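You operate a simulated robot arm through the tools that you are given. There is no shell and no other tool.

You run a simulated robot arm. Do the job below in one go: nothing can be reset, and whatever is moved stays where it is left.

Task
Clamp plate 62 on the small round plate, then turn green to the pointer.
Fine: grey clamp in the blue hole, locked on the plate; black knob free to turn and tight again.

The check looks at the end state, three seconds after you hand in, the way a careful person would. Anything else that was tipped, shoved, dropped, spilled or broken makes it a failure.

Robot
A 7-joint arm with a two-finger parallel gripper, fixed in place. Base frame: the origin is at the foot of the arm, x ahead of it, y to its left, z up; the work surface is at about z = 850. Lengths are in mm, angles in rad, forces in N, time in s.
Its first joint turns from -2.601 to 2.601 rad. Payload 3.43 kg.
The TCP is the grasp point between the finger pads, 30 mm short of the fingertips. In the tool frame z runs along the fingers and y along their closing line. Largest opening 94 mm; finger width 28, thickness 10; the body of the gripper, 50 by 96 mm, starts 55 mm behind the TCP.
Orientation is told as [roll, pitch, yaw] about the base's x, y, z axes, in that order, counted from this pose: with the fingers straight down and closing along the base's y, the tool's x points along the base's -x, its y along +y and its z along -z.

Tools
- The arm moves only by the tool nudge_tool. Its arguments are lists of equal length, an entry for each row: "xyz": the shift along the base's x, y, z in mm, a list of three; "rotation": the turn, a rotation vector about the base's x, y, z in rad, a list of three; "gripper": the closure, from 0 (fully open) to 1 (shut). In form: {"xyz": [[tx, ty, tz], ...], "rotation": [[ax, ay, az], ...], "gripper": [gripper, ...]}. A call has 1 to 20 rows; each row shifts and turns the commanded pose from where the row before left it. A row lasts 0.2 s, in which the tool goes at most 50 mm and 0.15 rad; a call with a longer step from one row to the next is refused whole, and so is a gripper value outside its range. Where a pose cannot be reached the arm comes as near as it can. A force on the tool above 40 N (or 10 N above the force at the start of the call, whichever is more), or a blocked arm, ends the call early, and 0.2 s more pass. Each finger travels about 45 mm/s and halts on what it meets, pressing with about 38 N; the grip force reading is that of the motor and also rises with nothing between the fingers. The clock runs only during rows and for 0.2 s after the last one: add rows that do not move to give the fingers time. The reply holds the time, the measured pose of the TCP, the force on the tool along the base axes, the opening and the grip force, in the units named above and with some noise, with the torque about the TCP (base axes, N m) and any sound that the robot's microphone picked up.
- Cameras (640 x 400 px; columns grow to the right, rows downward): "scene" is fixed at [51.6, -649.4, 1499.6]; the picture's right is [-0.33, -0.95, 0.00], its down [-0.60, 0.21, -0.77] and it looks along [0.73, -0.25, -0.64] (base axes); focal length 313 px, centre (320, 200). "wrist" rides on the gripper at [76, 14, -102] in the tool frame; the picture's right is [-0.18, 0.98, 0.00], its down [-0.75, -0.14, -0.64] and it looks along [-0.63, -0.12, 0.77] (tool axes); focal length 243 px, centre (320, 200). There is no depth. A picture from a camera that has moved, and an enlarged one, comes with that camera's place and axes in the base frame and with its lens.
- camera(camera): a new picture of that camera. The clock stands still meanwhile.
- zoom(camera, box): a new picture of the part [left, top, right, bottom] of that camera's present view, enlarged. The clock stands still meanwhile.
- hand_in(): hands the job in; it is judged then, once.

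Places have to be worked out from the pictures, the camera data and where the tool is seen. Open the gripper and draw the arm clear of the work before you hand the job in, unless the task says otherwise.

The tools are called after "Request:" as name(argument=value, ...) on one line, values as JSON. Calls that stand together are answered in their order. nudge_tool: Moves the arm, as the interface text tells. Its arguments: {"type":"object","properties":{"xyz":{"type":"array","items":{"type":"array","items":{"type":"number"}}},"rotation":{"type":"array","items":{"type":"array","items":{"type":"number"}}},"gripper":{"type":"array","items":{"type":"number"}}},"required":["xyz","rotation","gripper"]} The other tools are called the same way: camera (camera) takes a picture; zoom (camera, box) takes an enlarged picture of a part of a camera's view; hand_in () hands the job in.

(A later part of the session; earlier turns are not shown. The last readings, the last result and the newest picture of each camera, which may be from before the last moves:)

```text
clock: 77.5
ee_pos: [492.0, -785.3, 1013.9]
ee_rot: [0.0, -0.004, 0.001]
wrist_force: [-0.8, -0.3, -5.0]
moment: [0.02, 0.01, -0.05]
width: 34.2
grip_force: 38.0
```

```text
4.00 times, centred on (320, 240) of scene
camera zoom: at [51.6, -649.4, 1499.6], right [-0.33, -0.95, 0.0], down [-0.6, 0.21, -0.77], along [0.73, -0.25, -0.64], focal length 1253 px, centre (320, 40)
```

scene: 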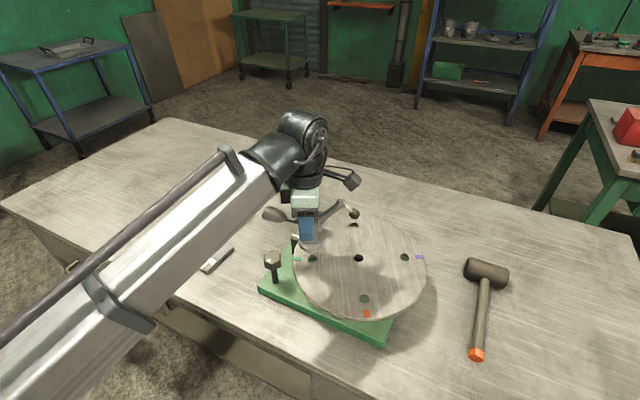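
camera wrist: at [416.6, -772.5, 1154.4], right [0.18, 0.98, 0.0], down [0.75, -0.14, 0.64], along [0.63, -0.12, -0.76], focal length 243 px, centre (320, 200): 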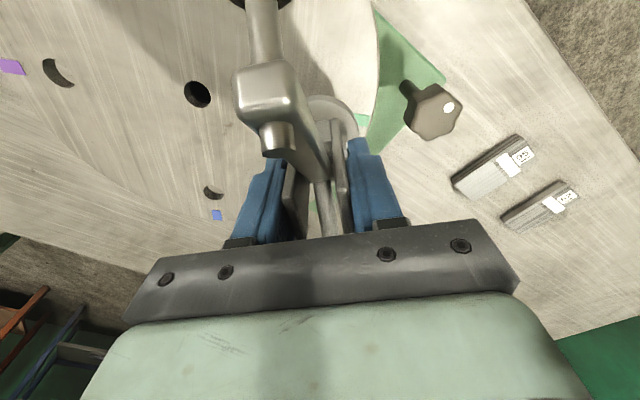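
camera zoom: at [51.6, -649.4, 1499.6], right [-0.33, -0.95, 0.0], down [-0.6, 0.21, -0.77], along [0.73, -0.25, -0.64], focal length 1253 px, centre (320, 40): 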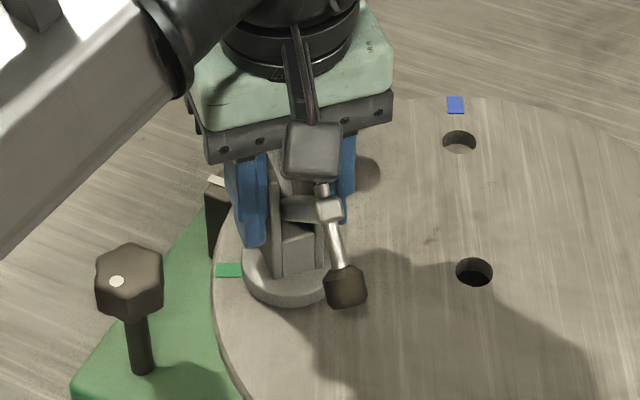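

No resistance so far; I lower the last few millimetres.

Request:
nudge_tool(xyz=[[0, 0, -1.5], [0, 0, -1.5], [0, 0, -1], [0, 0, 0]], rotation=[[0, 0, 0], [0, 0, 0], [0, 0, 0], [0, 0, 0]], gripper=[1, 1, 1, 1])

Request:
zoom(camera="scene", box=[270, 190, 370, 290])

```text
clock: 78.5
ee_pos: [493.6, -784.4, 1010.3]
ee_rot: [0.0, -0.002, 0.002]
wrist_force: [5.5, 3.1, -6.4]
moment: [0.2, -0.13, 0.41]
width: 34.5
grip_force: 37.2
```

```text
4.00 times, centred on (320, 240) of scene
camera zoom: at [51.6, -649.4, 1499.6], right [-0.33, -0.95, 0.0], down [-0.6, 0.21, -0.77], along [0.73, -0.25, -0.64], focal length 1253 px, centre (320, 40)
```

zoom: 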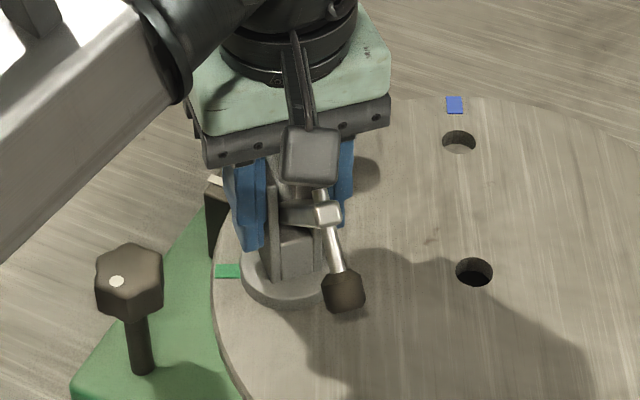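

The last few millimetres pulled in and it is seated; the clamp appears to be held firmly in its hole. The clamp itself is therefore a good handle for the loose disc. I turn the disc counter-clockwise by moving the gripped clamp on an arc with matching yaw, starting with 24°.

Request:
nudge_tool(xyz=[[-10.73, 2.85, 0], [-10.96, 1.72, 0], [-11.08, 0.56, 0], [-11.09, -0.6, 0], [0, 0, 0]], rotation=[[0, 0, 0.1047], [0, 0, 0.1047], [0, 0, 0.1047], [0, 0, 0.1047], [0, 0, 0]], gripper=[1, 1, 1, 1, 1])

Request:
camera(camera="scene")

```text
clock: 79.7
ee_pos: [447.7, -779.6, 1010.9]
ee_rot: [-0.002, -0.002, 0.42]
wrist_force: [0.1, 0.8, -5.4]
moment: [-0.02, -0.01, 0.01]
width: 34.4
grip_force: 38.2
```

```text
taken
```

scene: 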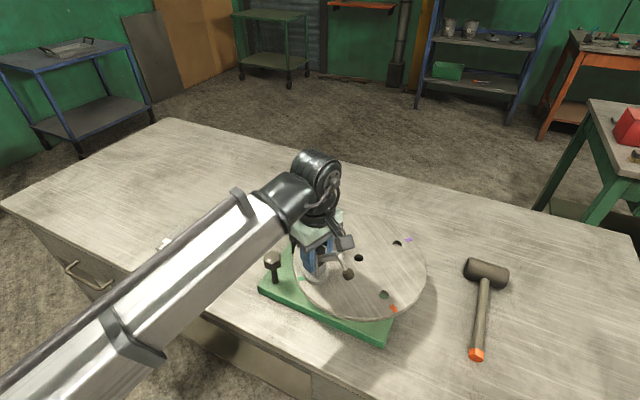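

The disc follows with almost no force. I continue another 48°.

Request:
nudge_tool(xyz=[[-10.95, -1.75, 0], [-10.72, -2.89, 0], [-10.35, -4.0, 0], [-9.88, -5.05, 0], [-9.3, -6.06, 0], [-8.61, -7.0, 0], [-7.83, -7.87, 0], [-6.96, -8.63, 0], [0, 0, 0]], rotation=[[0, 0, 0.1047], [0, 0, 0.1047], [0, 0, 0.1047], [0, 0, 0.1047], [0, 0, 0.1047], [0, 0, 0.1047], [0, 0, 0.1047], [0, 0, 0.1047], [0, 0, 0]], gripper=[1, 1, 1, 1, 1, 1, 1, 1, 1])

Request:
camera(camera="scene")

Request:
zoom(camera="scene", box=[280, 205, 440, 330])

```text
clock: 81.7
ee_pos: [373.0, -823.9, 1011.0]
ee_rot: [-0.005, -0.001, 1.258]
wrist_force: [15.5, -0.5, 7.4]
moment: [0.1, 0.06, 0.86]
width: 34.6
grip_force: 37.8
```

```text
taken
```

scene: 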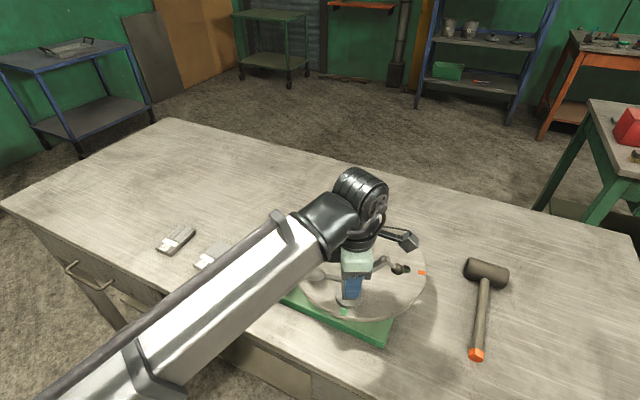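

```text
3.20 times, centred on (360, 268) of scene
camera zoom: at [51.6, -649.4, 1499.6], right [-0.33, -0.95, 0.0], down [-0.6, 0.21, -0.77], along [0.73, -0.25, -0.64], focal length 1003 px, centre (192, -16)
```

zoom: 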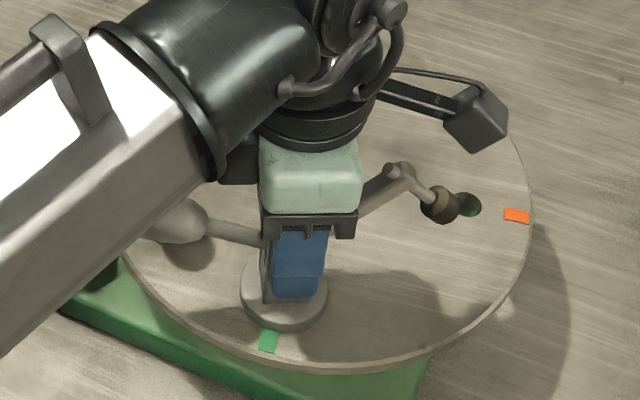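

Some force appeared at the end, possibly the handle nearing the forearm. I back off 6° and read again.

Request:
nudge_tool(xyz=[[3.48, 4.3, 0], [3.48, 4.3, 0], [0, 0, 0]], rotation=[[0, 0, -0.0523], [0, 0, -0.0523], [0, 0, 0]], gripper=[1, 1, 1])

```text
clock: 82.5
ee_pos: [379.7, -815.4, 1010.2]
ee_rot: [0.0, -0.002, 1.152]
wrist_force: [12.6, -3.1, 2.0]
moment: [-0.22, 0.17, 0.67]
width: 34.9
grip_force: 38.3
```

The residual is a radial mismatch of about 1 mm from my centre estimate. I ease it with a small correction.

Request:
nudge_tool(xyz=[[1.2, -0.3, 0], [0, 0, 0], [0, 0, 0]], rotation=[[0, 0, 0.03], [0, 0, 0], [0, 0, 0]], gripper=[1, 1, 1])

```text
clock: 83.3
ee_pos: [380.3, -814.9, 1011.6]
ee_rot: [0.0, -0.002, 1.183]
wrist_force: [-1.1, -2.7, -3.2]
moment: [-0.42, 0.27, -0.33]
width: 34.0
grip_force: 37.3
```

Forces relaxed. I lift the clamp out of the green hole and look for the blue hole.

Request:
nudge_tool(xyz=[[0, 0, 4], [0, 0, 6], [0, 0, 8], [0, 0, 8], [0, 0, 10], [0, 0, 8], [0, 0, 0]], rotation=[[0, 0, 0], [0, 0, 0], [0, 0, 0], [0, 0, 0], [0, 0, 0], [0, 0, 0], [0, 0, 0]], gripper=[1, 1, 1, 1, 1, 1, 1])

Request:
camera(camera="scene")

Request:
zoom(camera="scene", box=[280, 205, 440, 330])

Request:
camera(camera="wrist")

```text
clock: 84.9
ee_pos: [383.0, -815.1, 1054.0]
ee_rot: [-0.002, -0.005, 1.181]
wrist_force: [-0.1, 0.1, -4.6]
moment: [0.01, 0.0, -0.01]
width: 34.1
grip_force: 38.1
```

```text
taken
```

scene: 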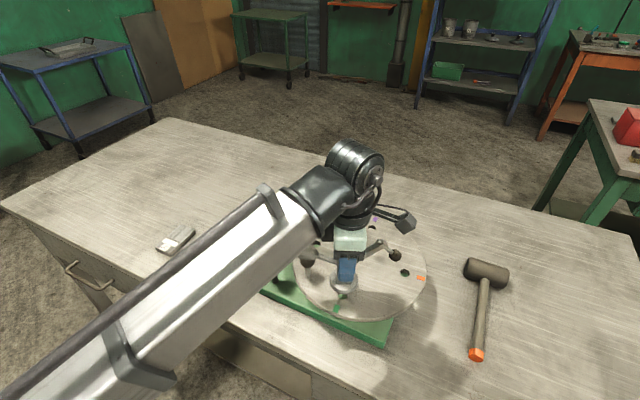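

```text
3.20 times, centred on (360, 268) of scene
camera zoom: at [51.6, -649.4, 1499.6], right [-0.33, -0.95, 0.0], down [-0.6, 0.21, -0.77], along [0.73, -0.25, -0.64], focal length 1003 px, centre (192, -16)
```

zoom: 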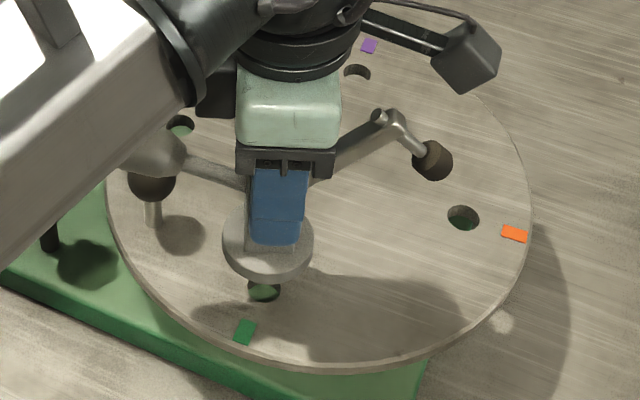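

```text
taken
camera wrist: at [340.5, -881.3, 1156.1], right [-0.84, 0.54, 0.0], down [0.41, 0.64, 0.64], along [0.35, 0.54, -0.76], focal length 243 px, centre (320, 200)
```

wrist: 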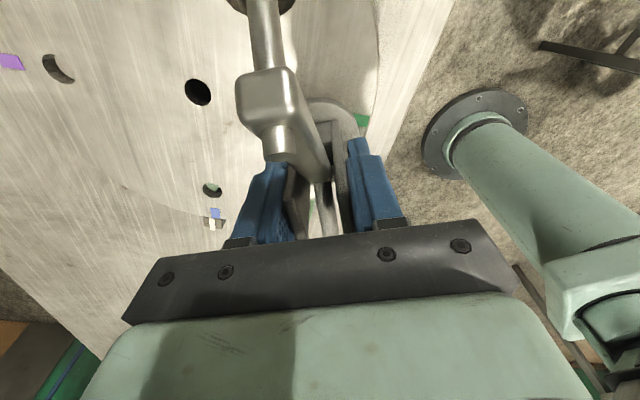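

From the scene all four holes are located: blue is at 47.6° near the pointer, and green is beneath the held clamp. It will be easier to lay the plate first, so I put the clamp back into the green hole for now.

Request:
nudge_tool(xyz=[[0, 0, -8], [0, 0, -8], [0, 0, -8], [0, 0, -6], [0, 0, -4], [0, 0, -3], [0, 0, -2], [0, 0, -2], [0, 0, -2], [0, 0, 0]], rotation=[[0, 0, 0], [0, 0, 0], [0, 0, 0], [0, 0, 0], [0, 0, 0], [0, 0, 0], [0, 0, 0], [0, 0, 0], [0, 0, 0], [0, 0, 0]], gripper=[1, 1, 1, 1, 1, 1, 1, 1, 1, 1])

Request:
zoom(camera="scene", box=[310, 205, 440, 330])

```text
clock: 87.1
ee_pos: [381.5, -815.6, 1012.1]
ee_rot: [0.0, -0.005, 1.18]
wrist_force: [-1.6, 2.0, -9.2]
moment: [-0.11, -0.05, 0.04]
width: 34.1
grip_force: 38.1
```

```text
3.20 times, centred on (375, 268) of scene
camera zoom: at [51.6, -649.4, 1499.6], right [-0.33, -0.95, 0.0], down [-0.6, 0.21, -0.77], along [0.73, -0.25, -0.64], focal length 1003 px, centre (144, -16)
```

zoom: 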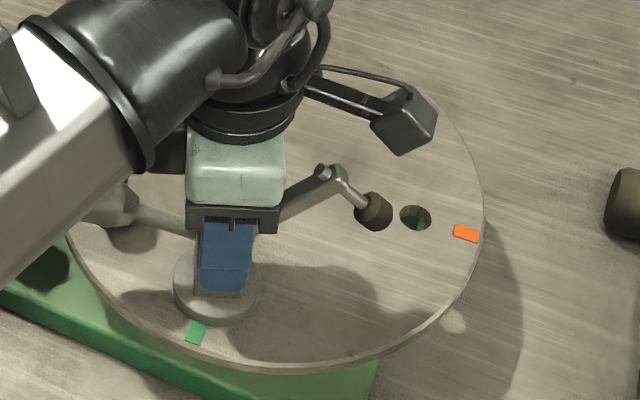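

The clamp is seated again, with a slight pull-in. I release it, rise and travel toward plate 62.

Request:
nudge_tool(xyz=[[0, 0, 0], [0, 0, 0], [0, 0, 0], [0, 0, 15], [0, 0, 25], [0, 0, 25], [0, 0, 25], [0, 0, 25], [20, 20, 0], [30, 29, 0], [30, 29, 0], [30, 29, 0], [30, 29, 0], [30, 29, 0], [30, 29, 0], [30, 29, 0], [0, 0, 0]], rotation=[[0, 0, 0], [0, 0, 0], [0, 0, 0], [0, 0, 0], [0, 0, 0], [0, 0, 0], [0, 0, 0], [0, 0, 0], [0, 0, 0], [0, 0, 0], [0, 0, 0], [0, 0, 0], [0, 0, 0.03], [0, 0, 0.05], [0, 0, 0.07], [0, 0, 0.07], [0, 0, 0]], gripper=[0.2, 0.2, 0.2, 0.2, 0.2, 0.2, 0.2, 0.2, 0, 0, 0, 0, 0, 0, 0, 0, 0])

Request:
camera(camera="scene")

```text
clock: 90.7
ee_pos: [612.1, -590.6, 1128.1]
ee_rot: [-0.001, -0.004, 1.403]
wrist_force: [-0.7, 0.3, 0.0]
moment: [-0.01, -0.02, 0.03]
width: 94.0
grip_force: 0.1
```

```text
taken
```

scene: 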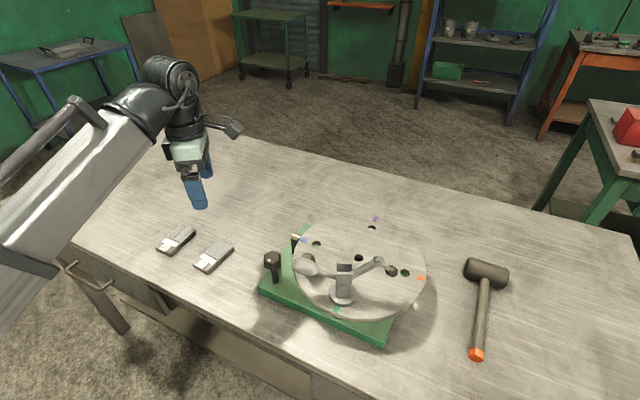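

Clear travel. I move over plate 62 and turn to yaw about 2.35 to close across its short side.

Request:
nudge_tool(xyz=[[13.2, 12, 0], [13.2, 12, 0], [13.2, 12, 0], [13.2, 12, 0], [13.2, 12, 0], [13.2, 12, 0], [13.2, 12, 0], [13.2, 12, 0], [13.2, 12, -20], [13.2, 12, -20], [0, 0, -20], [0, 0, -20], [0, 0, 0]], rotation=[[0, 0, 0.08], [0, 0, 0.08], [0, 0, 0.08], [0, 0, 0.08], [0, 0, 0.08], [0, 0, 0.08], [0, 0, 0.08], [0, 0, 0.08], [0, 0, 0.08], [0, 0, 0.08], [0, 0, 0.08], [0, 0, 0.06], [0, 0, 0]], gripper=[0, 0, 0, 0, 0, 0, 0, 0, 0, 0, 0, 0, 0])

Request:
camera(camera="wrist")

Request:
zoom(camera="scene", box=[130, 170, 250, 290])

Request:
zoom(camera="scene", box=[270, 200, 440, 340])

```text
clock: 93.5
ee_pos: [744.5, -471.9, 1047.1]
ee_rot: [-0.002, -0.003, 2.342]
wrist_force: [0.6, -0.3, 0.6]
moment: [0.02, 0.01, 0.02]
width: 93.9
grip_force: 0.1
```

```text
taken
camera wrist: at [786.9, -537.5, 1148.5], right [-0.83, -0.55, 0.0], down [-0.42, 0.64, 0.64], along [-0.36, 0.54, -0.76], focal length 243 px, centre (320, 200)
```

wrist: 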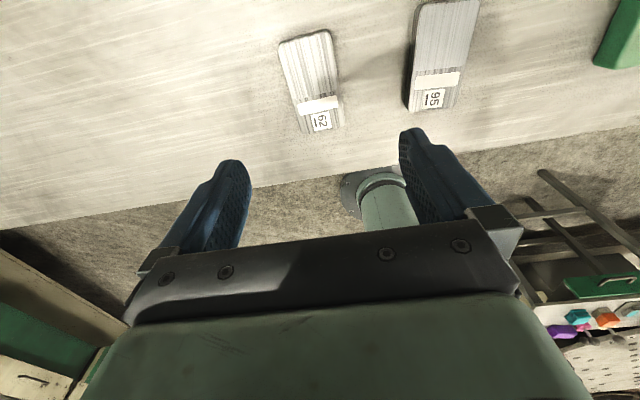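

```text
3.33 times, centred on (190, 230) of scene
camera zoom: at [51.6, -649.4, 1499.6], right [-0.33, -0.95, 0.0], down [-0.6, 0.21, -0.77], along [0.73, -0.25, -0.64], focal length 1044 px, centre (753, 100)
```

zoom: 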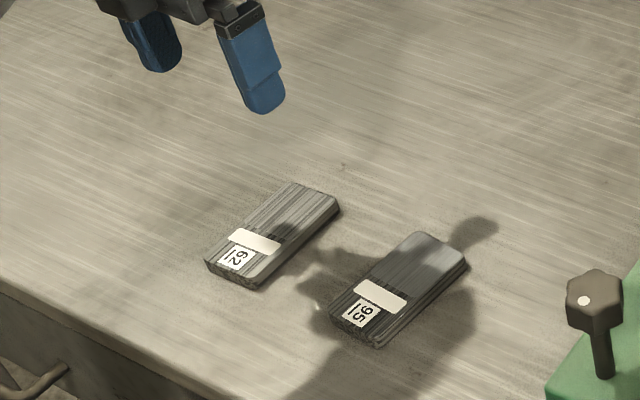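

```text
2.86 times, centred on (355, 270) of scene
camera zoom: at [51.6, -649.4, 1499.6], right [-0.33, -0.95, 0.0], down [-0.6, 0.21, -0.77], along [0.73, -0.25, -0.64], focal length 895 px, centre (220, 0)
```

zoom: 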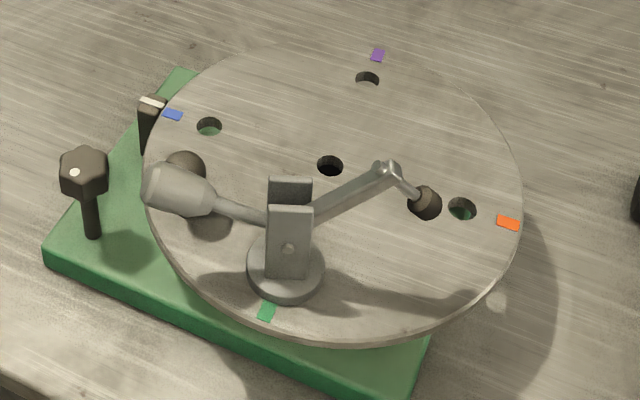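

Plate 62 is aligned with the tool and offset about (5.6,3.6). I centre over it and descend partway to check.

Request:
nudge_tool(xyz=[[2.8, 1.8, -10], [2.8, 1.8, -20], [0, 0, -20], [0, 0, -20], [0, 0, -20], [0, 0, -15], [0, 0, 0]], rotation=[[0, 0, 0], [0, 0, 0], [0, 0, 0], [0, 0, 0], [0, 0, 0], [0, 0, 0], [0, 0, 0]], gripper=[0, 0, 0, 0, 0, 0, 0])

Request:
camera(camera="wrist")

Request:
zoom(camera="scene", box=[130, 170, 250, 290])

```text
clock: 95.1
ee_pos: [748.6, -468.3, 942.1]
ee_rot: [-0.003, -0.004, 2.342]
wrist_force: [1.1, 0.6, 0.1]
moment: [-0.02, 0.01, 0.0]
width: 93.7
grip_force: 0.1
```

```text
taken
camera wrist: at [792.1, -533.7, 1044.3], right [-0.83, -0.55, 0.0], down [-0.42, 0.64, 0.64], along [-0.36, 0.54, -0.76], focal length 243 px, centre (320, 200)
```

wrist: 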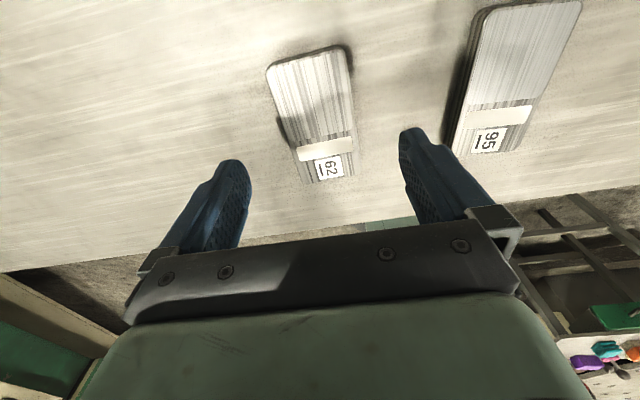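

```text
3.33 times, centred on (190, 230) of scene
camera zoom: at [51.6, -649.4, 1499.6], right [-0.33, -0.95, 0.0], down [-0.6, 0.21, -0.77], along [0.73, -0.25, -0.64], focal length 1044 px, centre (753, 100)
```

zoom: 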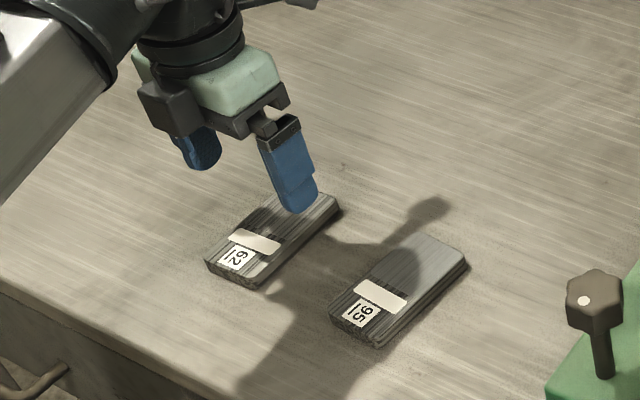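

Centred within 1 mm. I descend to fingertip height just above the table and close on the plate.

Request:
nudge_tool(xyz=[[0, 0, -15], [0, 0, -15], [0, 0, -12], [0, 0, -8], [0, 0, -6], [0, 0, 0], [0, 0, 0], [0, 0, 0], [0, 0, 0], [0, 0, 0]], rotation=[[0, 0, 0], [0, 0, 0], [0, 0, 0], [0, 0, 0], [0, 0, 0], [0, 0, 0], [0, 0, 0], [0, 0, 0], [0, 0, 0], [0, 0, 0]], gripper=[0, 0, 0, 0, 0, 0, 0.4, 1, 1, 1])

Request:
zoom(camera="scene", box=[130, 170, 250, 290])

```text
clock: 97.3
ee_pos: [747.9, -468.6, 886.1]
ee_rot: [-0.002, -0.004, 2.342]
wrist_force: [0.5, -0.4, -0.4]
moment: [-0.15, 0.1, 0.06]
width: 55.6
grip_force: 38.5
```

```text
3.33 times, centred on (190, 230) of scene
camera zoom: at [51.6, -649.4, 1499.6], right [-0.33, -0.95, 0.0], down [-0.6, 0.21, -0.77], along [0.73, -0.25, -0.64], focal length 1044 px, centre (753, 100)
```

zoom: 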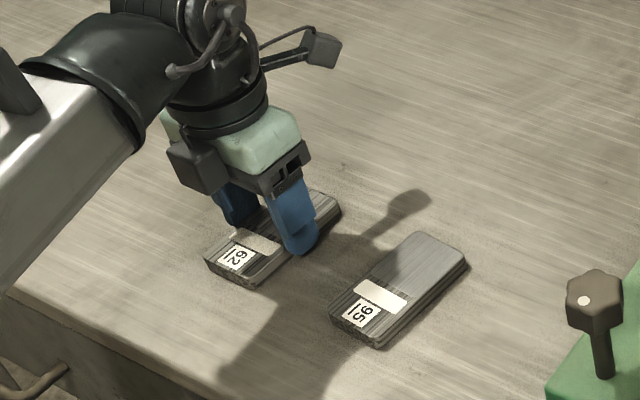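

Plate 62 is held at 55.6 mm width. I lift it and begin turning to the placing yaw.

Request:
nudge_tool(xyz=[[0, 0, 8], [0, 0, 16], [0, 0, 24], [0, 0, 25], [0, 0, 25], [0, 0, 25], [0, 0, 25], [0, 0, 25], [0, 0, 25], [0, 0, 25], [0, 0, 20], [0, 0, 0]], rotation=[[0, 0, 0], [0, 0, 0], [0, 0, 0], [0, 0, -0.08], [0, 0, -0.08], [0, 0, -0.08], [0, 0, -0.08], [0, 0, -0.08], [0, 0, -0.08], [0, 0, -0.08], [0, 0, -0.08], [0, 0, 0]], gripper=[1, 1, 1, 1, 1, 1, 1, 1, 1, 1, 1, 1])

Request:
camera(camera="wrist")

```text
clock: 99.9
ee_pos: [749.7, -468.8, 1128.9]
ee_rot: [0.0, -0.003, 1.699]
wrist_force: [0.2, -0.8, -6.2]
moment: [-0.01, 0.01, 0.0]
width: 55.9
grip_force: 38.4
```

```text
taken
camera wrist: at [745.7, -548.0, 1230.1], right [-1.0, 0.06, 0.0], down [0.04, 0.76, 0.64], along [0.04, 0.64, -0.76], focal length 243 px, centre (320, 200)
```

wrist: 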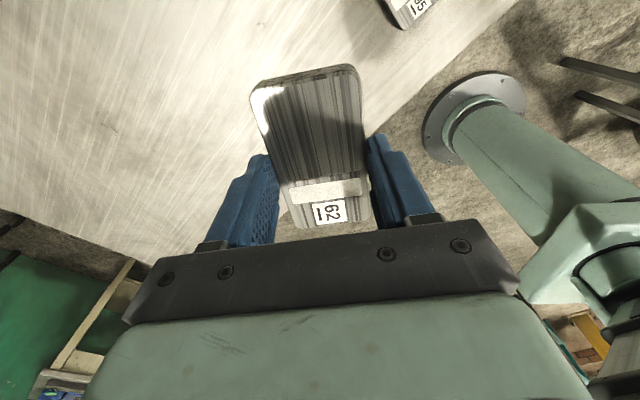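

The plate hangs level at 6 N. I carry it over the disc to about (455,-853) with yaw 1.0.

Request:
nudge_tool(xyz=[[-12, -16, 0], [-21, -27.4, 0], [-21, -27.4, 0], [-21, -27.4, 0], [-21, -27.4, 0], [-21, -27.4, 0], [-21, -27.4, 0], [-21, -27.4, 0], [-21, -27.4, 0], [-21, -27.4, 0], [-21, -27.4, 0], [-21, -27.4, 0], [-21, -27.4, 0], [-21, -27.4, 0], [-9.7, -12, 0], [0, 0, 0]], rotation=[[0, 0, -0.05], [0, 0, -0.05], [0, 0, -0.05], [0, 0, -0.05], [0, 0, -0.05], [0, 0, -0.05], [0, 0, -0.05], [0, 0, -0.05], [0, 0, -0.05], [0, 0, -0.05], [0, 0, -0.05], [0, 0, -0.05], [0, 0, -0.05], [0, 0, -0.05], [0, 0, 0], [0, 0, 0]], gripper=[1, 1, 1, 1, 1, 1, 1, 1, 1, 1, 1, 1, 1, 1, 1, 1])

Request:
camera(camera="wrist")

Request:
camera(camera="scene")

```text
clock: 103.3
ee_pos: [454.0, -853.4, 1129.6]
ee_rot: [-0.001, -0.002, 1.005]
wrist_force: [0.1, -0.1, -5.7]
moment: [-0.01, -0.01, -0.02]
width: 55.5
grip_force: 38.5
```

```text
taken
camera wrist: at [401.4, -910.7, 1230.9], right [-0.73, 0.68, 0.0], down [0.52, 0.56, 0.64], along [0.44, 0.47, -0.76], focal length 243 px, centre (320, 200)
```

wrist: 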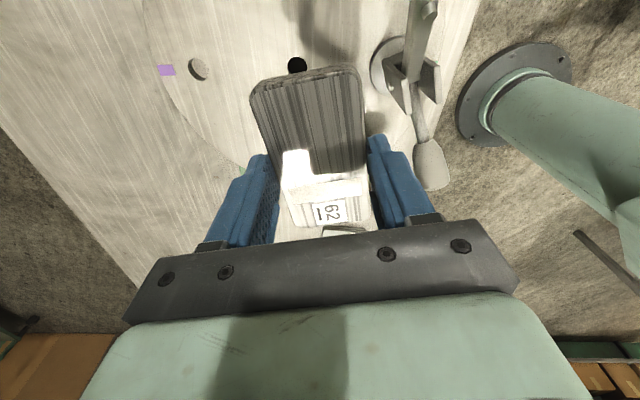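

```text
taken
```

scene: 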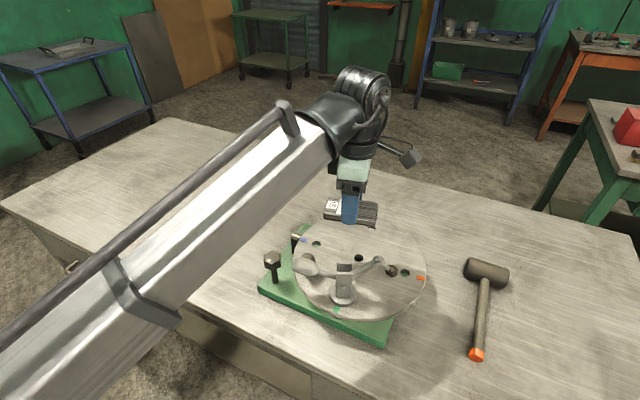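

The plate is over its target, where the clamp foot from the blue hole should land. I descend to about 1000, then check clearances.

Request:
nudge_tool(xyz=[[0.3, 0, -15], [0, 0, -25], [0, 0, -25], [0, 0, -25], [0, 0, -20], [0, 0, -15], [0, 0, -5], [0, 0, 0]], rotation=[[0, 0, 0], [0, 0, 0], [0, 0, 0], [0, 0, 0], [0, 0, 0], [0, 0, 0], [0, 0, 0], [0, 0, 0]], gripper=[1, 1, 1, 1, 1, 1, 1, 1])

Request:
camera(camera="scene")

Request:
zoom(camera="scene", box=[270, 200, 440, 340])

Request:
camera(camera="wrist")

```text
clock: 105.1
ee_pos: [455.1, -853.1, 999.1]
ee_rot: [-0.002, -0.002, 1.003]
wrist_force: [-0.5, -0.6, -6.8]
moment: [0.01, -0.01, 0.03]
width: 55.7
grip_force: 38.6
```

```text
taken
```

scene: 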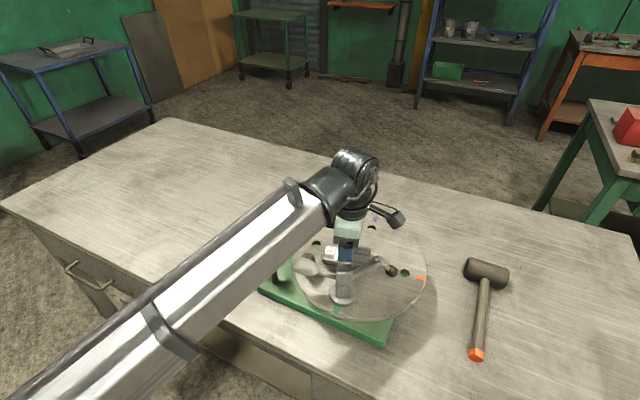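

```text
2.86 times, centred on (355, 270) of scene
camera zoom: at [51.6, -649.4, 1499.6], right [-0.33, -0.95, 0.0], down [-0.6, 0.21, -0.77], along [0.73, -0.25, -0.64], focal length 895 px, centre (220, 0)
```

zoom: 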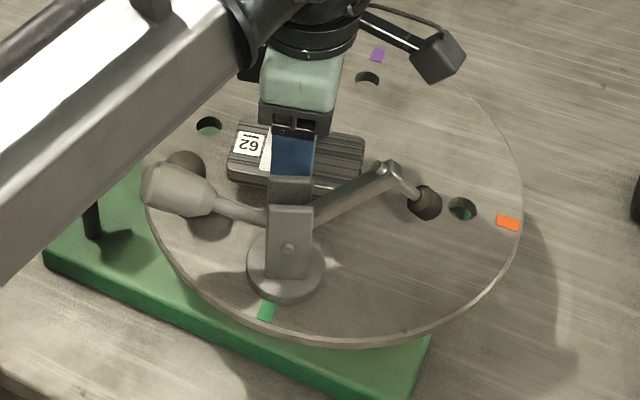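

```text
taken
camera wrist: at [401.7, -909.7, 1100.0], right [-0.73, 0.68, 0.0], down [0.52, 0.56, 0.64], along [0.44, 0.47, -0.76], focal length 243 px, centre (320, 200)
```

wrist: 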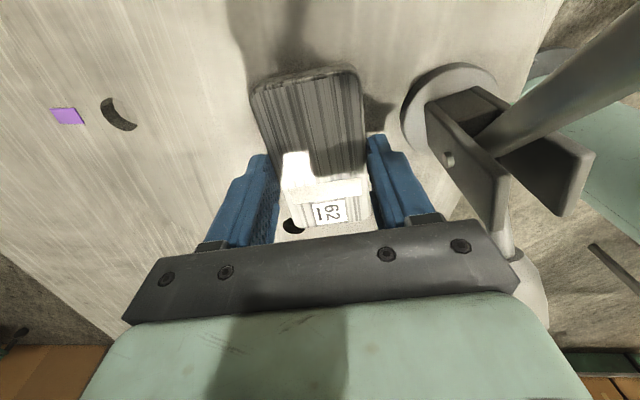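

Clear all around. I lower in small steps to touch the disc.

Request:
nudge_tool(xyz=[[0, 0, -5], [0, 0, -4], [0, 0, -3], [0, 0, -2], [0, 0, -2], [0, 0, 0]], rotation=[[0, 0, 0], [0, 0, 0], [0, 0, 0], [0, 0, 0], [0, 0, 0], [0, 0, 0]], gripper=[1, 1, 1, 1, 1, 1])

```text
clock: 106.5
ee_pos: [456.0, -852.3, 983.6]
ee_rot: [-0.001, -0.004, 1.004]
wrist_force: [0.3, 0.6, -5.9]
moment: [0.0, -0.02, 0.02]
width: 55.6
grip_force: 38.2
```

Still free at z 983.6, so I continue by single millimetres.

Request:
nudge_tool(xyz=[[0, 0, -1.5], [0, 0, -1.5], [0, 0, -1], [0, 0, 0]], rotation=[[0, 0, 0], [0, 0, 0], [0, 0, 0], [0, 0, 0]], gripper=[1, 1, 1, 1])

```text
clock: 107.5
ee_pos: [454.3, -853.0, 980.6]
ee_rot: [-0.001, -0.001, 1.004]
wrist_force: [-0.1, 4.1, 14.0]
moment: [0.42, 0.36, 0.0]
width: 55.7
grip_force: 37.9
```

Contact at z about 981, so the disc top is at z about 945 and the plate rests on it. I ease up, open modestly and rise.

Request:
nudge_tool(xyz=[[0, 0, 1], [0, 0, 0], [0, 0, 0], [0, 0, 0], [0, 0, 10], [0, 0, 20], [0, 0, 25], [0, 0, 25], [0, 0, 25], [0, 0, 25], [0, 0, 20], [0, 0, 0]], rotation=[[0, 0, 0], [0, 0, 0], [0, 0, 0], [0, 0, 0], [0, 0, 0], [0, 0, 0], [0, 0, 0], [0, 0, 0], [0, 0, 0], [0, 0, 0], [0, 0, 0], [0, 0, 0]], gripper=[1, 0.24, 0.24, 0.24, 0.24, 0.24, 0.24, 0.24, 0.24, 0.24, 0.24, 0.24])

Request:
camera(camera="wrist")

Request:
zoom(camera="scene", box=[270, 200, 440, 340])

```text
clock: 110.1
ee_pos: [455.5, -851.6, 1131.0]
ee_rot: [0.0, -0.004, 1.003]
wrist_force: [-0.6, 0.7, 0.2]
moment: [-0.01, -0.02, -0.02]
width: 71.5
grip_force: 0.1
```

```text
taken
camera wrist: at [403.1, -909.6, 1232.3], right [-0.73, 0.68, 0.0], down [0.52, 0.56, 0.64], along [0.44, 0.47, -0.76], focal length 243 px, centre (320, 200)
```

wrist: 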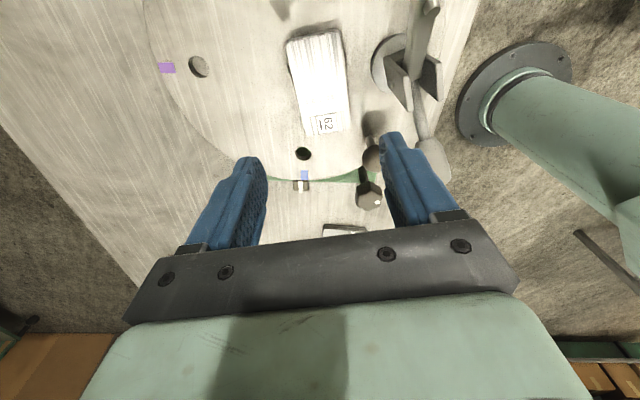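

```text
2.86 times, centred on (355, 270) of scene
camera zoom: at [51.6, -649.4, 1499.6], right [-0.33, -0.95, 0.0], down [-0.6, 0.21, -0.77], along [0.73, -0.25, -0.64], focal length 895 px, centre (220, 0)
```

zoom: 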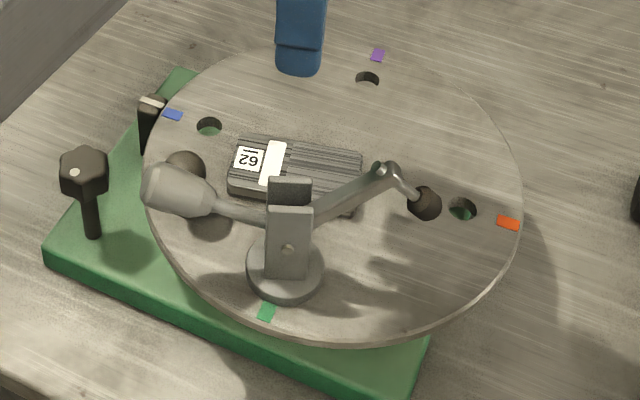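

The plate lies flat on the disc with the blue hole free beside it. I return to the clamp in the green hole and grip it as before.

Request:
nudge_tool(xyz=[[-14.8, 7.3, 0], [-14.8, 7.3, 0], [-14.8, 7.3, 0], [-14.8, 7.2, 0], [-14.8, 7.2, 0], [0, 0, -25], [0, 0, -25], [0, 0, -25], [0, 0, -20], [0, 0, -15], [0, 0, -9], [0, 0, 0]], rotation=[[0, 0, 0.04], [0, 0, 0.05], [0, 0, 0.05], [0, 0, 0.04], [0, 0, 0], [0, 0, 0], [0, 0, 0], [0, 0, 0], [0, 0, 0], [0, 0, 0], [0, 0, 0], [0, 0, 0]], gripper=[0.2, 0.2, 0.2, 0.2, 0.2, 0.2, 0.2, 0.2, 0.2, 0.2, 0.2, 0.2])

Request:
zoom(camera="wrist", box=[200, 40, 440, 240])

Request:
zoom(camera="scene", box=[290, 200, 420, 330])

```text
clock: 112.7
ee_pos: [381.6, -817.2, 1009.8]
ee_rot: [-0.001, -0.005, 1.184]
wrist_force: [0.2, 1.0, 0.1]
moment: [0.02, -0.01, 0.02]
width: 75.0
grip_force: 0.1
```

```text
2.00 times, centred on (320, 140) of wrist
camera zoom: at [338.7, -883.1, 1111.6], right [-0.84, 0.54, 0.0], down [0.41, 0.64, 0.64], along [0.35, 0.54, -0.76], focal length 485 px, centre (320, 320)
```

zoom: 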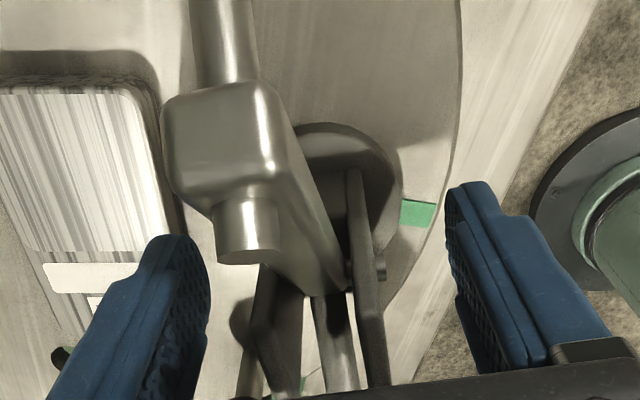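

```text
3.08 times, centred on (355, 265) of scene
camera zoom: at [51.6, -649.4, 1499.6], right [-0.33, -0.95, 0.0], down [-0.6, 0.21, -0.77], along [0.73, -0.25, -0.64], focal length 964 px, centre (212, 0)
```

zoom: 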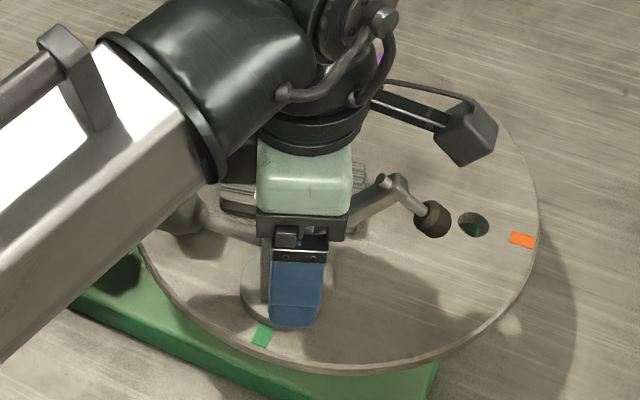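

Straddling the cheeks again. I nudge +1.5 in y, close, then lift clear above the plate and ball.

Request:
nudge_tool(xyz=[[0, 1.3, 1], [0, 0, 0], [0, 0, 0], [0, 0, 0], [0, 0, 0], [0, 0, 4], [0, 0, 6], [0, 0, 10], [0, 0, 10], [0, 0, 10], [0, 0, 10], [0, 0, 10], [0, 0, 0]], rotation=[[0, 0, 0], [0, 0, 0], [0, 0, 0], [0, 0, 0], [0, 0, 0], [0, 0, 0], [0, 0, 0], [0, 0, 0], [0, 0, 0], [0, 0, 0], [0, 0, 0], [0, 0, 0], [0, 0, 0]], gripper=[0.2, 0.5, 0.8, 1, 1, 1, 1, 1, 1, 1, 1, 1, 1])

Request:
zoom(camera="scene", box=[280, 190, 440, 330])

```text
clock: 115.5
ee_pos: [381.2, -815.5, 1071.0]
ee_rot: [-0.001, -0.004, 1.183]
wrist_force: [0.1, 0.9, -5.0]
moment: [-0.06, -0.01, 0.03]
width: 34.1
grip_force: 38.0
```

```text
2.86 times, centred on (360, 260) of scene
camera zoom: at [51.6, -649.4, 1499.6], right [-0.33, -0.95, 0.0], down [-0.6, 0.21, -0.77], along [0.73, -0.25, -0.64], focal length 895 px, centre (206, 29)
```

zoom: 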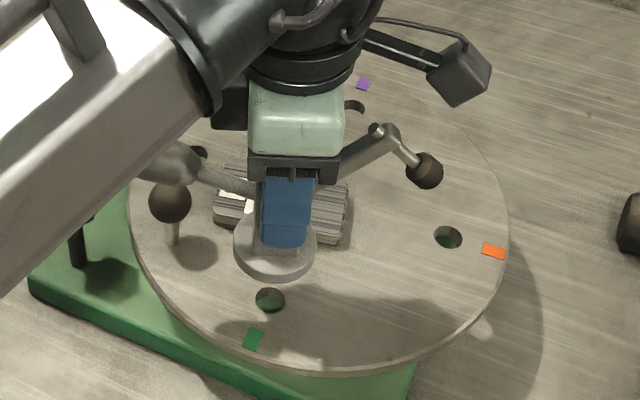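

Clear of everything. I carry the clamp on a bowed path to the blue hole, turning it so the bar will point over the plate.

Request:
nudge_tool(xyz=[[12, -5, 0], [12, -5, 0], [12, -5, 0], [12, -5, 0], [15, 0, 0], [15, 0, 0], [15, 0, 0], [15, 0, 0], [10.6, 6.7, 0], [10.6, 6.7, 0], [10.6, 6.7, 0], [10.6, 6.7, 0], [0, 0, 0]], rotation=[[0, 0, 0], [0, 0, 0], [0, 0, 0], [0, 0, -0.06], [0, 0, -0.08], [0, 0, -0.08], [0, 0, -0.08], [0, 0, -0.08], [0, 0, -0.08], [0, 0, -0.08], [0, 0, -0.08], [0, 0, -0.04], [0, 0, 0]], gripper=[1, 1, 1, 1, 1, 1, 1, 1, 1, 1, 1, 1, 1])

Request:
camera(camera="scene")

Request:
zoom(camera="scene", box=[270, 180, 390, 280])

Request:
camera(camera="wrist")

```text
clock: 118.3
ee_pos: [530.7, -809.2, 1072.7]
ee_rot: [-0.002, -0.002, 0.523]
wrist_force: [0.0, -0.2, -4.7]
moment: [-0.02, 0.03, 0.0]
width: 34.4
grip_force: 37.9
```

```text
taken
```

scene: 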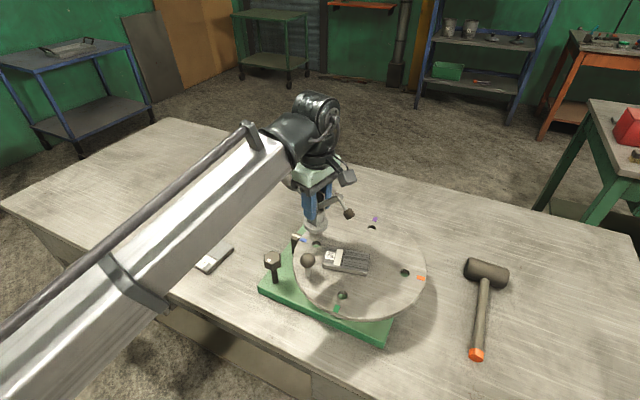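

```text
4.00 times, centred on (330, 230) of scene
camera zoom: at [51.6, -649.4, 1499.6], right [-0.33, -0.95, 0.0], down [-0.6, 0.21, -0.77], along [0.73, -0.25, -0.64], focal length 1253 px, centre (280, 80)
```

zoom: 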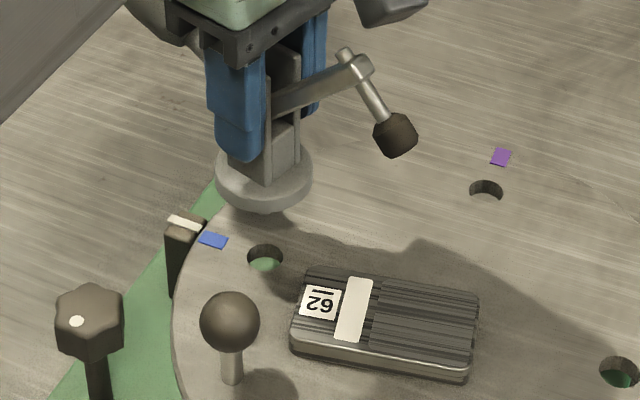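

```text
taken
camera wrist: at [458.7, -835.4, 1174.1], right [-0.33, 0.94, 0.0], down [0.72, 0.25, 0.64], along [0.61, 0.21, -0.76], focal length 243 px, centre (320, 200)
```

wrist: 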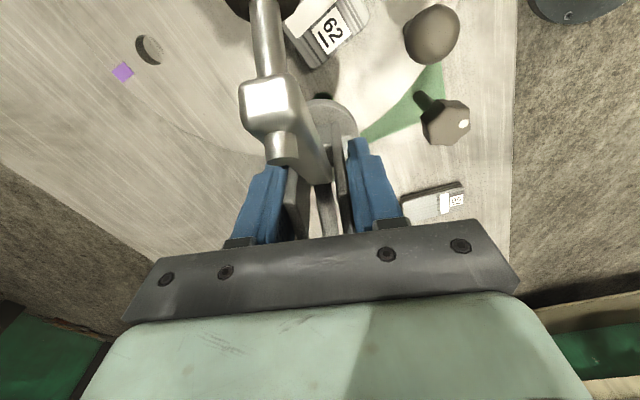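

The clamp hangs over the blue hole with the bar above the plate. I zoom to check the flange's position against the hole.

Request:
zoom(camera="scene", box=[300, 210, 350, 250])

```text
10.00 times, centred on (325, 230) of scene
camera zoom: at [51.6, -649.4, 1499.6], right [-0.33, -0.95, 0.0], down [-0.6, 0.21, -0.77], along [0.73, -0.25, -0.64], focal length 3133 px, centre (270, -100)
```

zoom: 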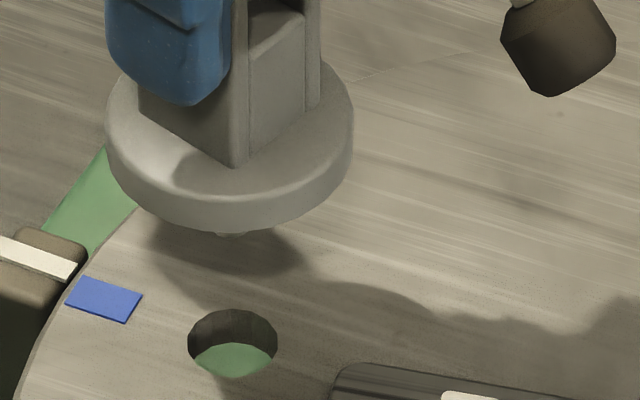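

The flange sits about 3.7 mm too far from the camera relative to the hole. I correct by (-3.7,+1) and lower to just above the disc for a recheck.

Request:
nudge_tool(xyz=[[-3.7, 1, 0], [0, 0, -10], [0, 0, -10], [0, 0, -10], [0, 0, 0]], rotation=[[0, 0, 0], [0, 0, 0], [0, 0, 0], [0, 0, 0], [0, 0, 0]], gripper=[1, 1, 1, 1, 1])

Request:
zoom(camera="scene", box=[300, 210, 350, 250])

```text
clock: 119.5
ee_pos: [527.3, -807.6, 1042.4]
ee_rot: [-0.001, -0.004, 0.524]
wrist_force: [0.1, 0.5, -5.4]
moment: [-0.05, 0.03, -0.01]
width: 34.2
grip_force: 37.7
```

```text
10.00 times, centred on (325, 230) of scene
camera zoom: at [51.6, -649.4, 1499.6], right [-0.33, -0.95, 0.0], down [-0.6, 0.21, -0.77], along [0.73, -0.25, -0.64], focal length 3133 px, centre (270, -100)
```

zoom: 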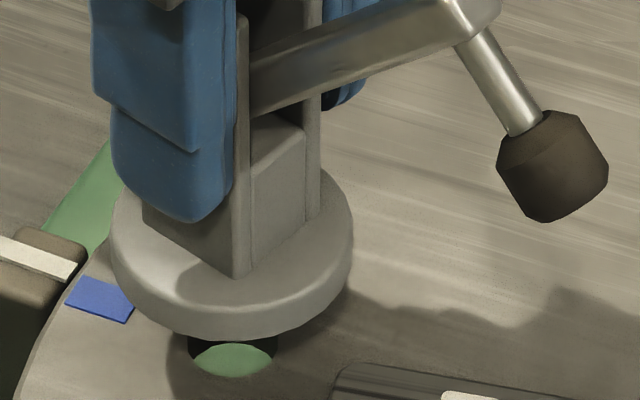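

Now aligned within half a millimetre. I lower the clamp into the blue hole.

Request:
nudge_tool(xyz=[[0, 0, -6], [0, 0, -6], [0, 0, -5], [0, 0, -4], [0, 0, -3], [0, 0, -2], [0, 0, -2], [0, 0, -2], [0, 0, -1], [0, 0, 0]], rotation=[[0, 0, 0], [0, 0, 0], [0, 0, 0], [0, 0, 0], [0, 0, 0], [0, 0, 0], [0, 0, 0], [0, 0, 0], [0, 0, 0], [0, 0, 0]], gripper=[1, 1, 1, 1, 1, 1, 1, 1, 1, 1])

Request:
zoom(camera="scene", box=[270, 190, 390, 290])

```text
clock: 121.7
ee_pos: [527.7, -808.4, 1010.6]
ee_rot: [-0.003, -0.005, 0.524]
wrist_force: [-2.9, -1.3, 2.7]
moment: [0.27, 0.13, -0.03]
width: 34.5
grip_force: 38.0
```

```text
4.00 times, centred on (330, 240) of scene
camera zoom: at [51.6, -649.4, 1499.6], right [-0.33, -0.95, 0.0], down [-0.6, 0.21, -0.77], along [0.73, -0.25, -0.64], focal length 1253 px, centre (280, 40)
```

zoom: 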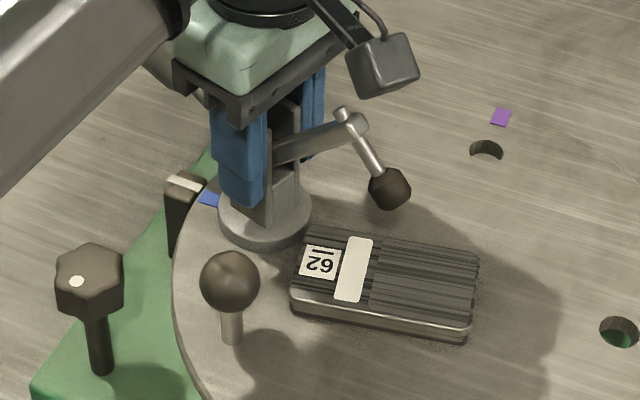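

Seated in the blue hole (z 1010.6), foot hanging above the plate. I release and rise to view the handle.

Request:
nudge_tool(xyz=[[0, 0, 0], [0, 0, 0], [0, 0, 0], [0, 0, 15], [0, 0, 25], [0, 0, 25], [0, 0, 25], [0, 0, 25], [0, 0, 15], [0, 0, 0]], rotation=[[0, 0, 0], [0, 0, 0], [0, 0, 0], [0, 0, 0], [0, 0, 0], [0, 0, 0], [0, 0, 0], [0, 0, 0], [0, 0, 0], [0, 0, 0]], gripper=[0.2, 0.2, 0.2, 0.2, 0.2, 0.2, 0.2, 0.2, 0.2, 0.2])

Request:
zoom(camera="scene", box=[250, 180, 400, 300])

Request:
camera(camera="wrist")

```text
clock: 123.9
ee_pos: [527.1, -807.6, 1140.8]
ee_rot: [-0.001, -0.004, 0.524]
wrist_force: [-0.1, 0.3, -0.1]
moment: [0.03, -0.02, 0.0]
width: 75.3
grip_force: 0.0
```

```text
3.33 times, centred on (325, 240) of scene
camera zoom: at [51.6, -649.4, 1499.6], right [-0.33, -0.95, 0.0], down [-0.6, 0.21, -0.77], along [0.73, -0.25, -0.64], focal length 1044 px, centre (303, 67)
```

zoom: 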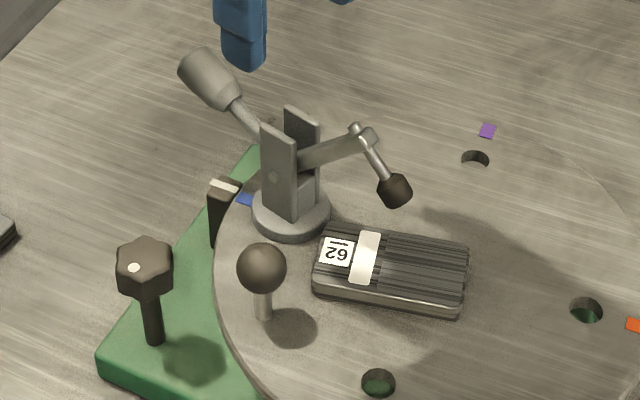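

```text
taken
camera wrist: at [453.9, -834.3, 1243.3], right [-0.33, 0.94, 0.0], down [0.72, 0.25, 0.64], along [0.61, 0.21, -0.76], focal length 243 px, centre (320, 200)
```

wrist: 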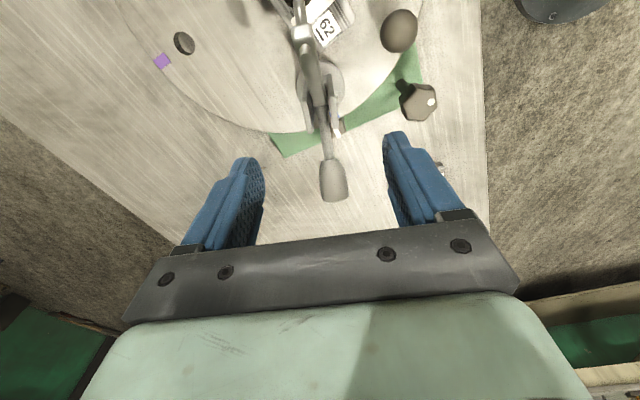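

The clamp stands correctly with its foot over plate 62. The handle's thick grip is centred about 72 mm behind the post at z about 1030. I move over it with the same yaw, fingers straddling it.

Request:
nudge_tool(xyz=[[13, 7, 0], [13, 7, 0], [13, 7, 0], [13, 7, 0], [13, 7, 0], [0, 0, -15], [0, 0, -20], [0, 0, -20], [0, 0, -15], [0, 0, 0]], rotation=[[0, 0, 0], [0, 0, 0], [0, 0, 0], [0, 0, 0], [0, 0, 0], [0, 0, 0], [0, 0, 0], [0, 0, 0], [0, 0, 0], [0, 0, 0]], gripper=[0.25, 0.25, 0.25, 0.25, 0.25, 0.25, 0.25, 0.25, 0.25, 0.25])

Request:
zoom(camera="scene", box=[250, 160, 400, 280])

Request:
camera(camera="wrist")

```text
clock: 126.1
ee_pos: [591.7, -773.0, 1073.0]
ee_rot: [-0.002, -0.004, 0.524]
wrist_force: [0.4, -0.7, 0.0]
moment: [0.03, -0.01, 0.01]
width: 70.5
grip_force: 0.1
```

```text
3.33 times, centred on (325, 220) of scene
camera zoom: at [51.6, -649.4, 1499.6], right [-0.33, -0.95, 0.0], down [-0.6, 0.21, -0.77], along [0.73, -0.25, -0.64], focal length 1044 px, centre (303, 133)
```

zoom: 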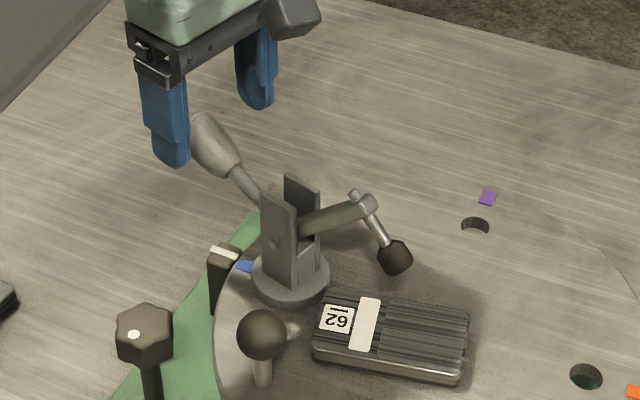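

```text
taken
camera wrist: at [519.5, -799.8, 1173.4], right [-0.33, 0.94, 0.0], down [0.72, 0.25, 0.64], along [0.61, 0.21, -0.76], focal length 243 px, centre (320, 200)
```

wrist: 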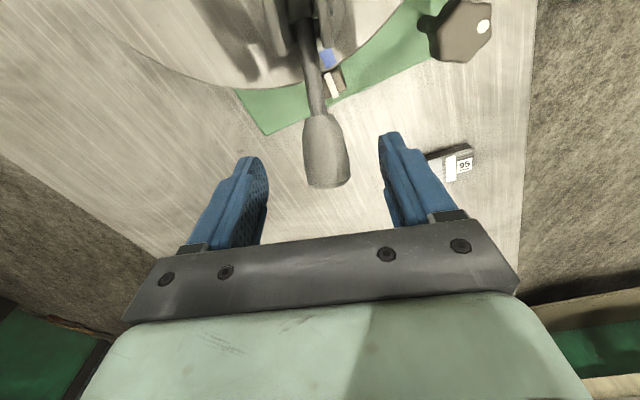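

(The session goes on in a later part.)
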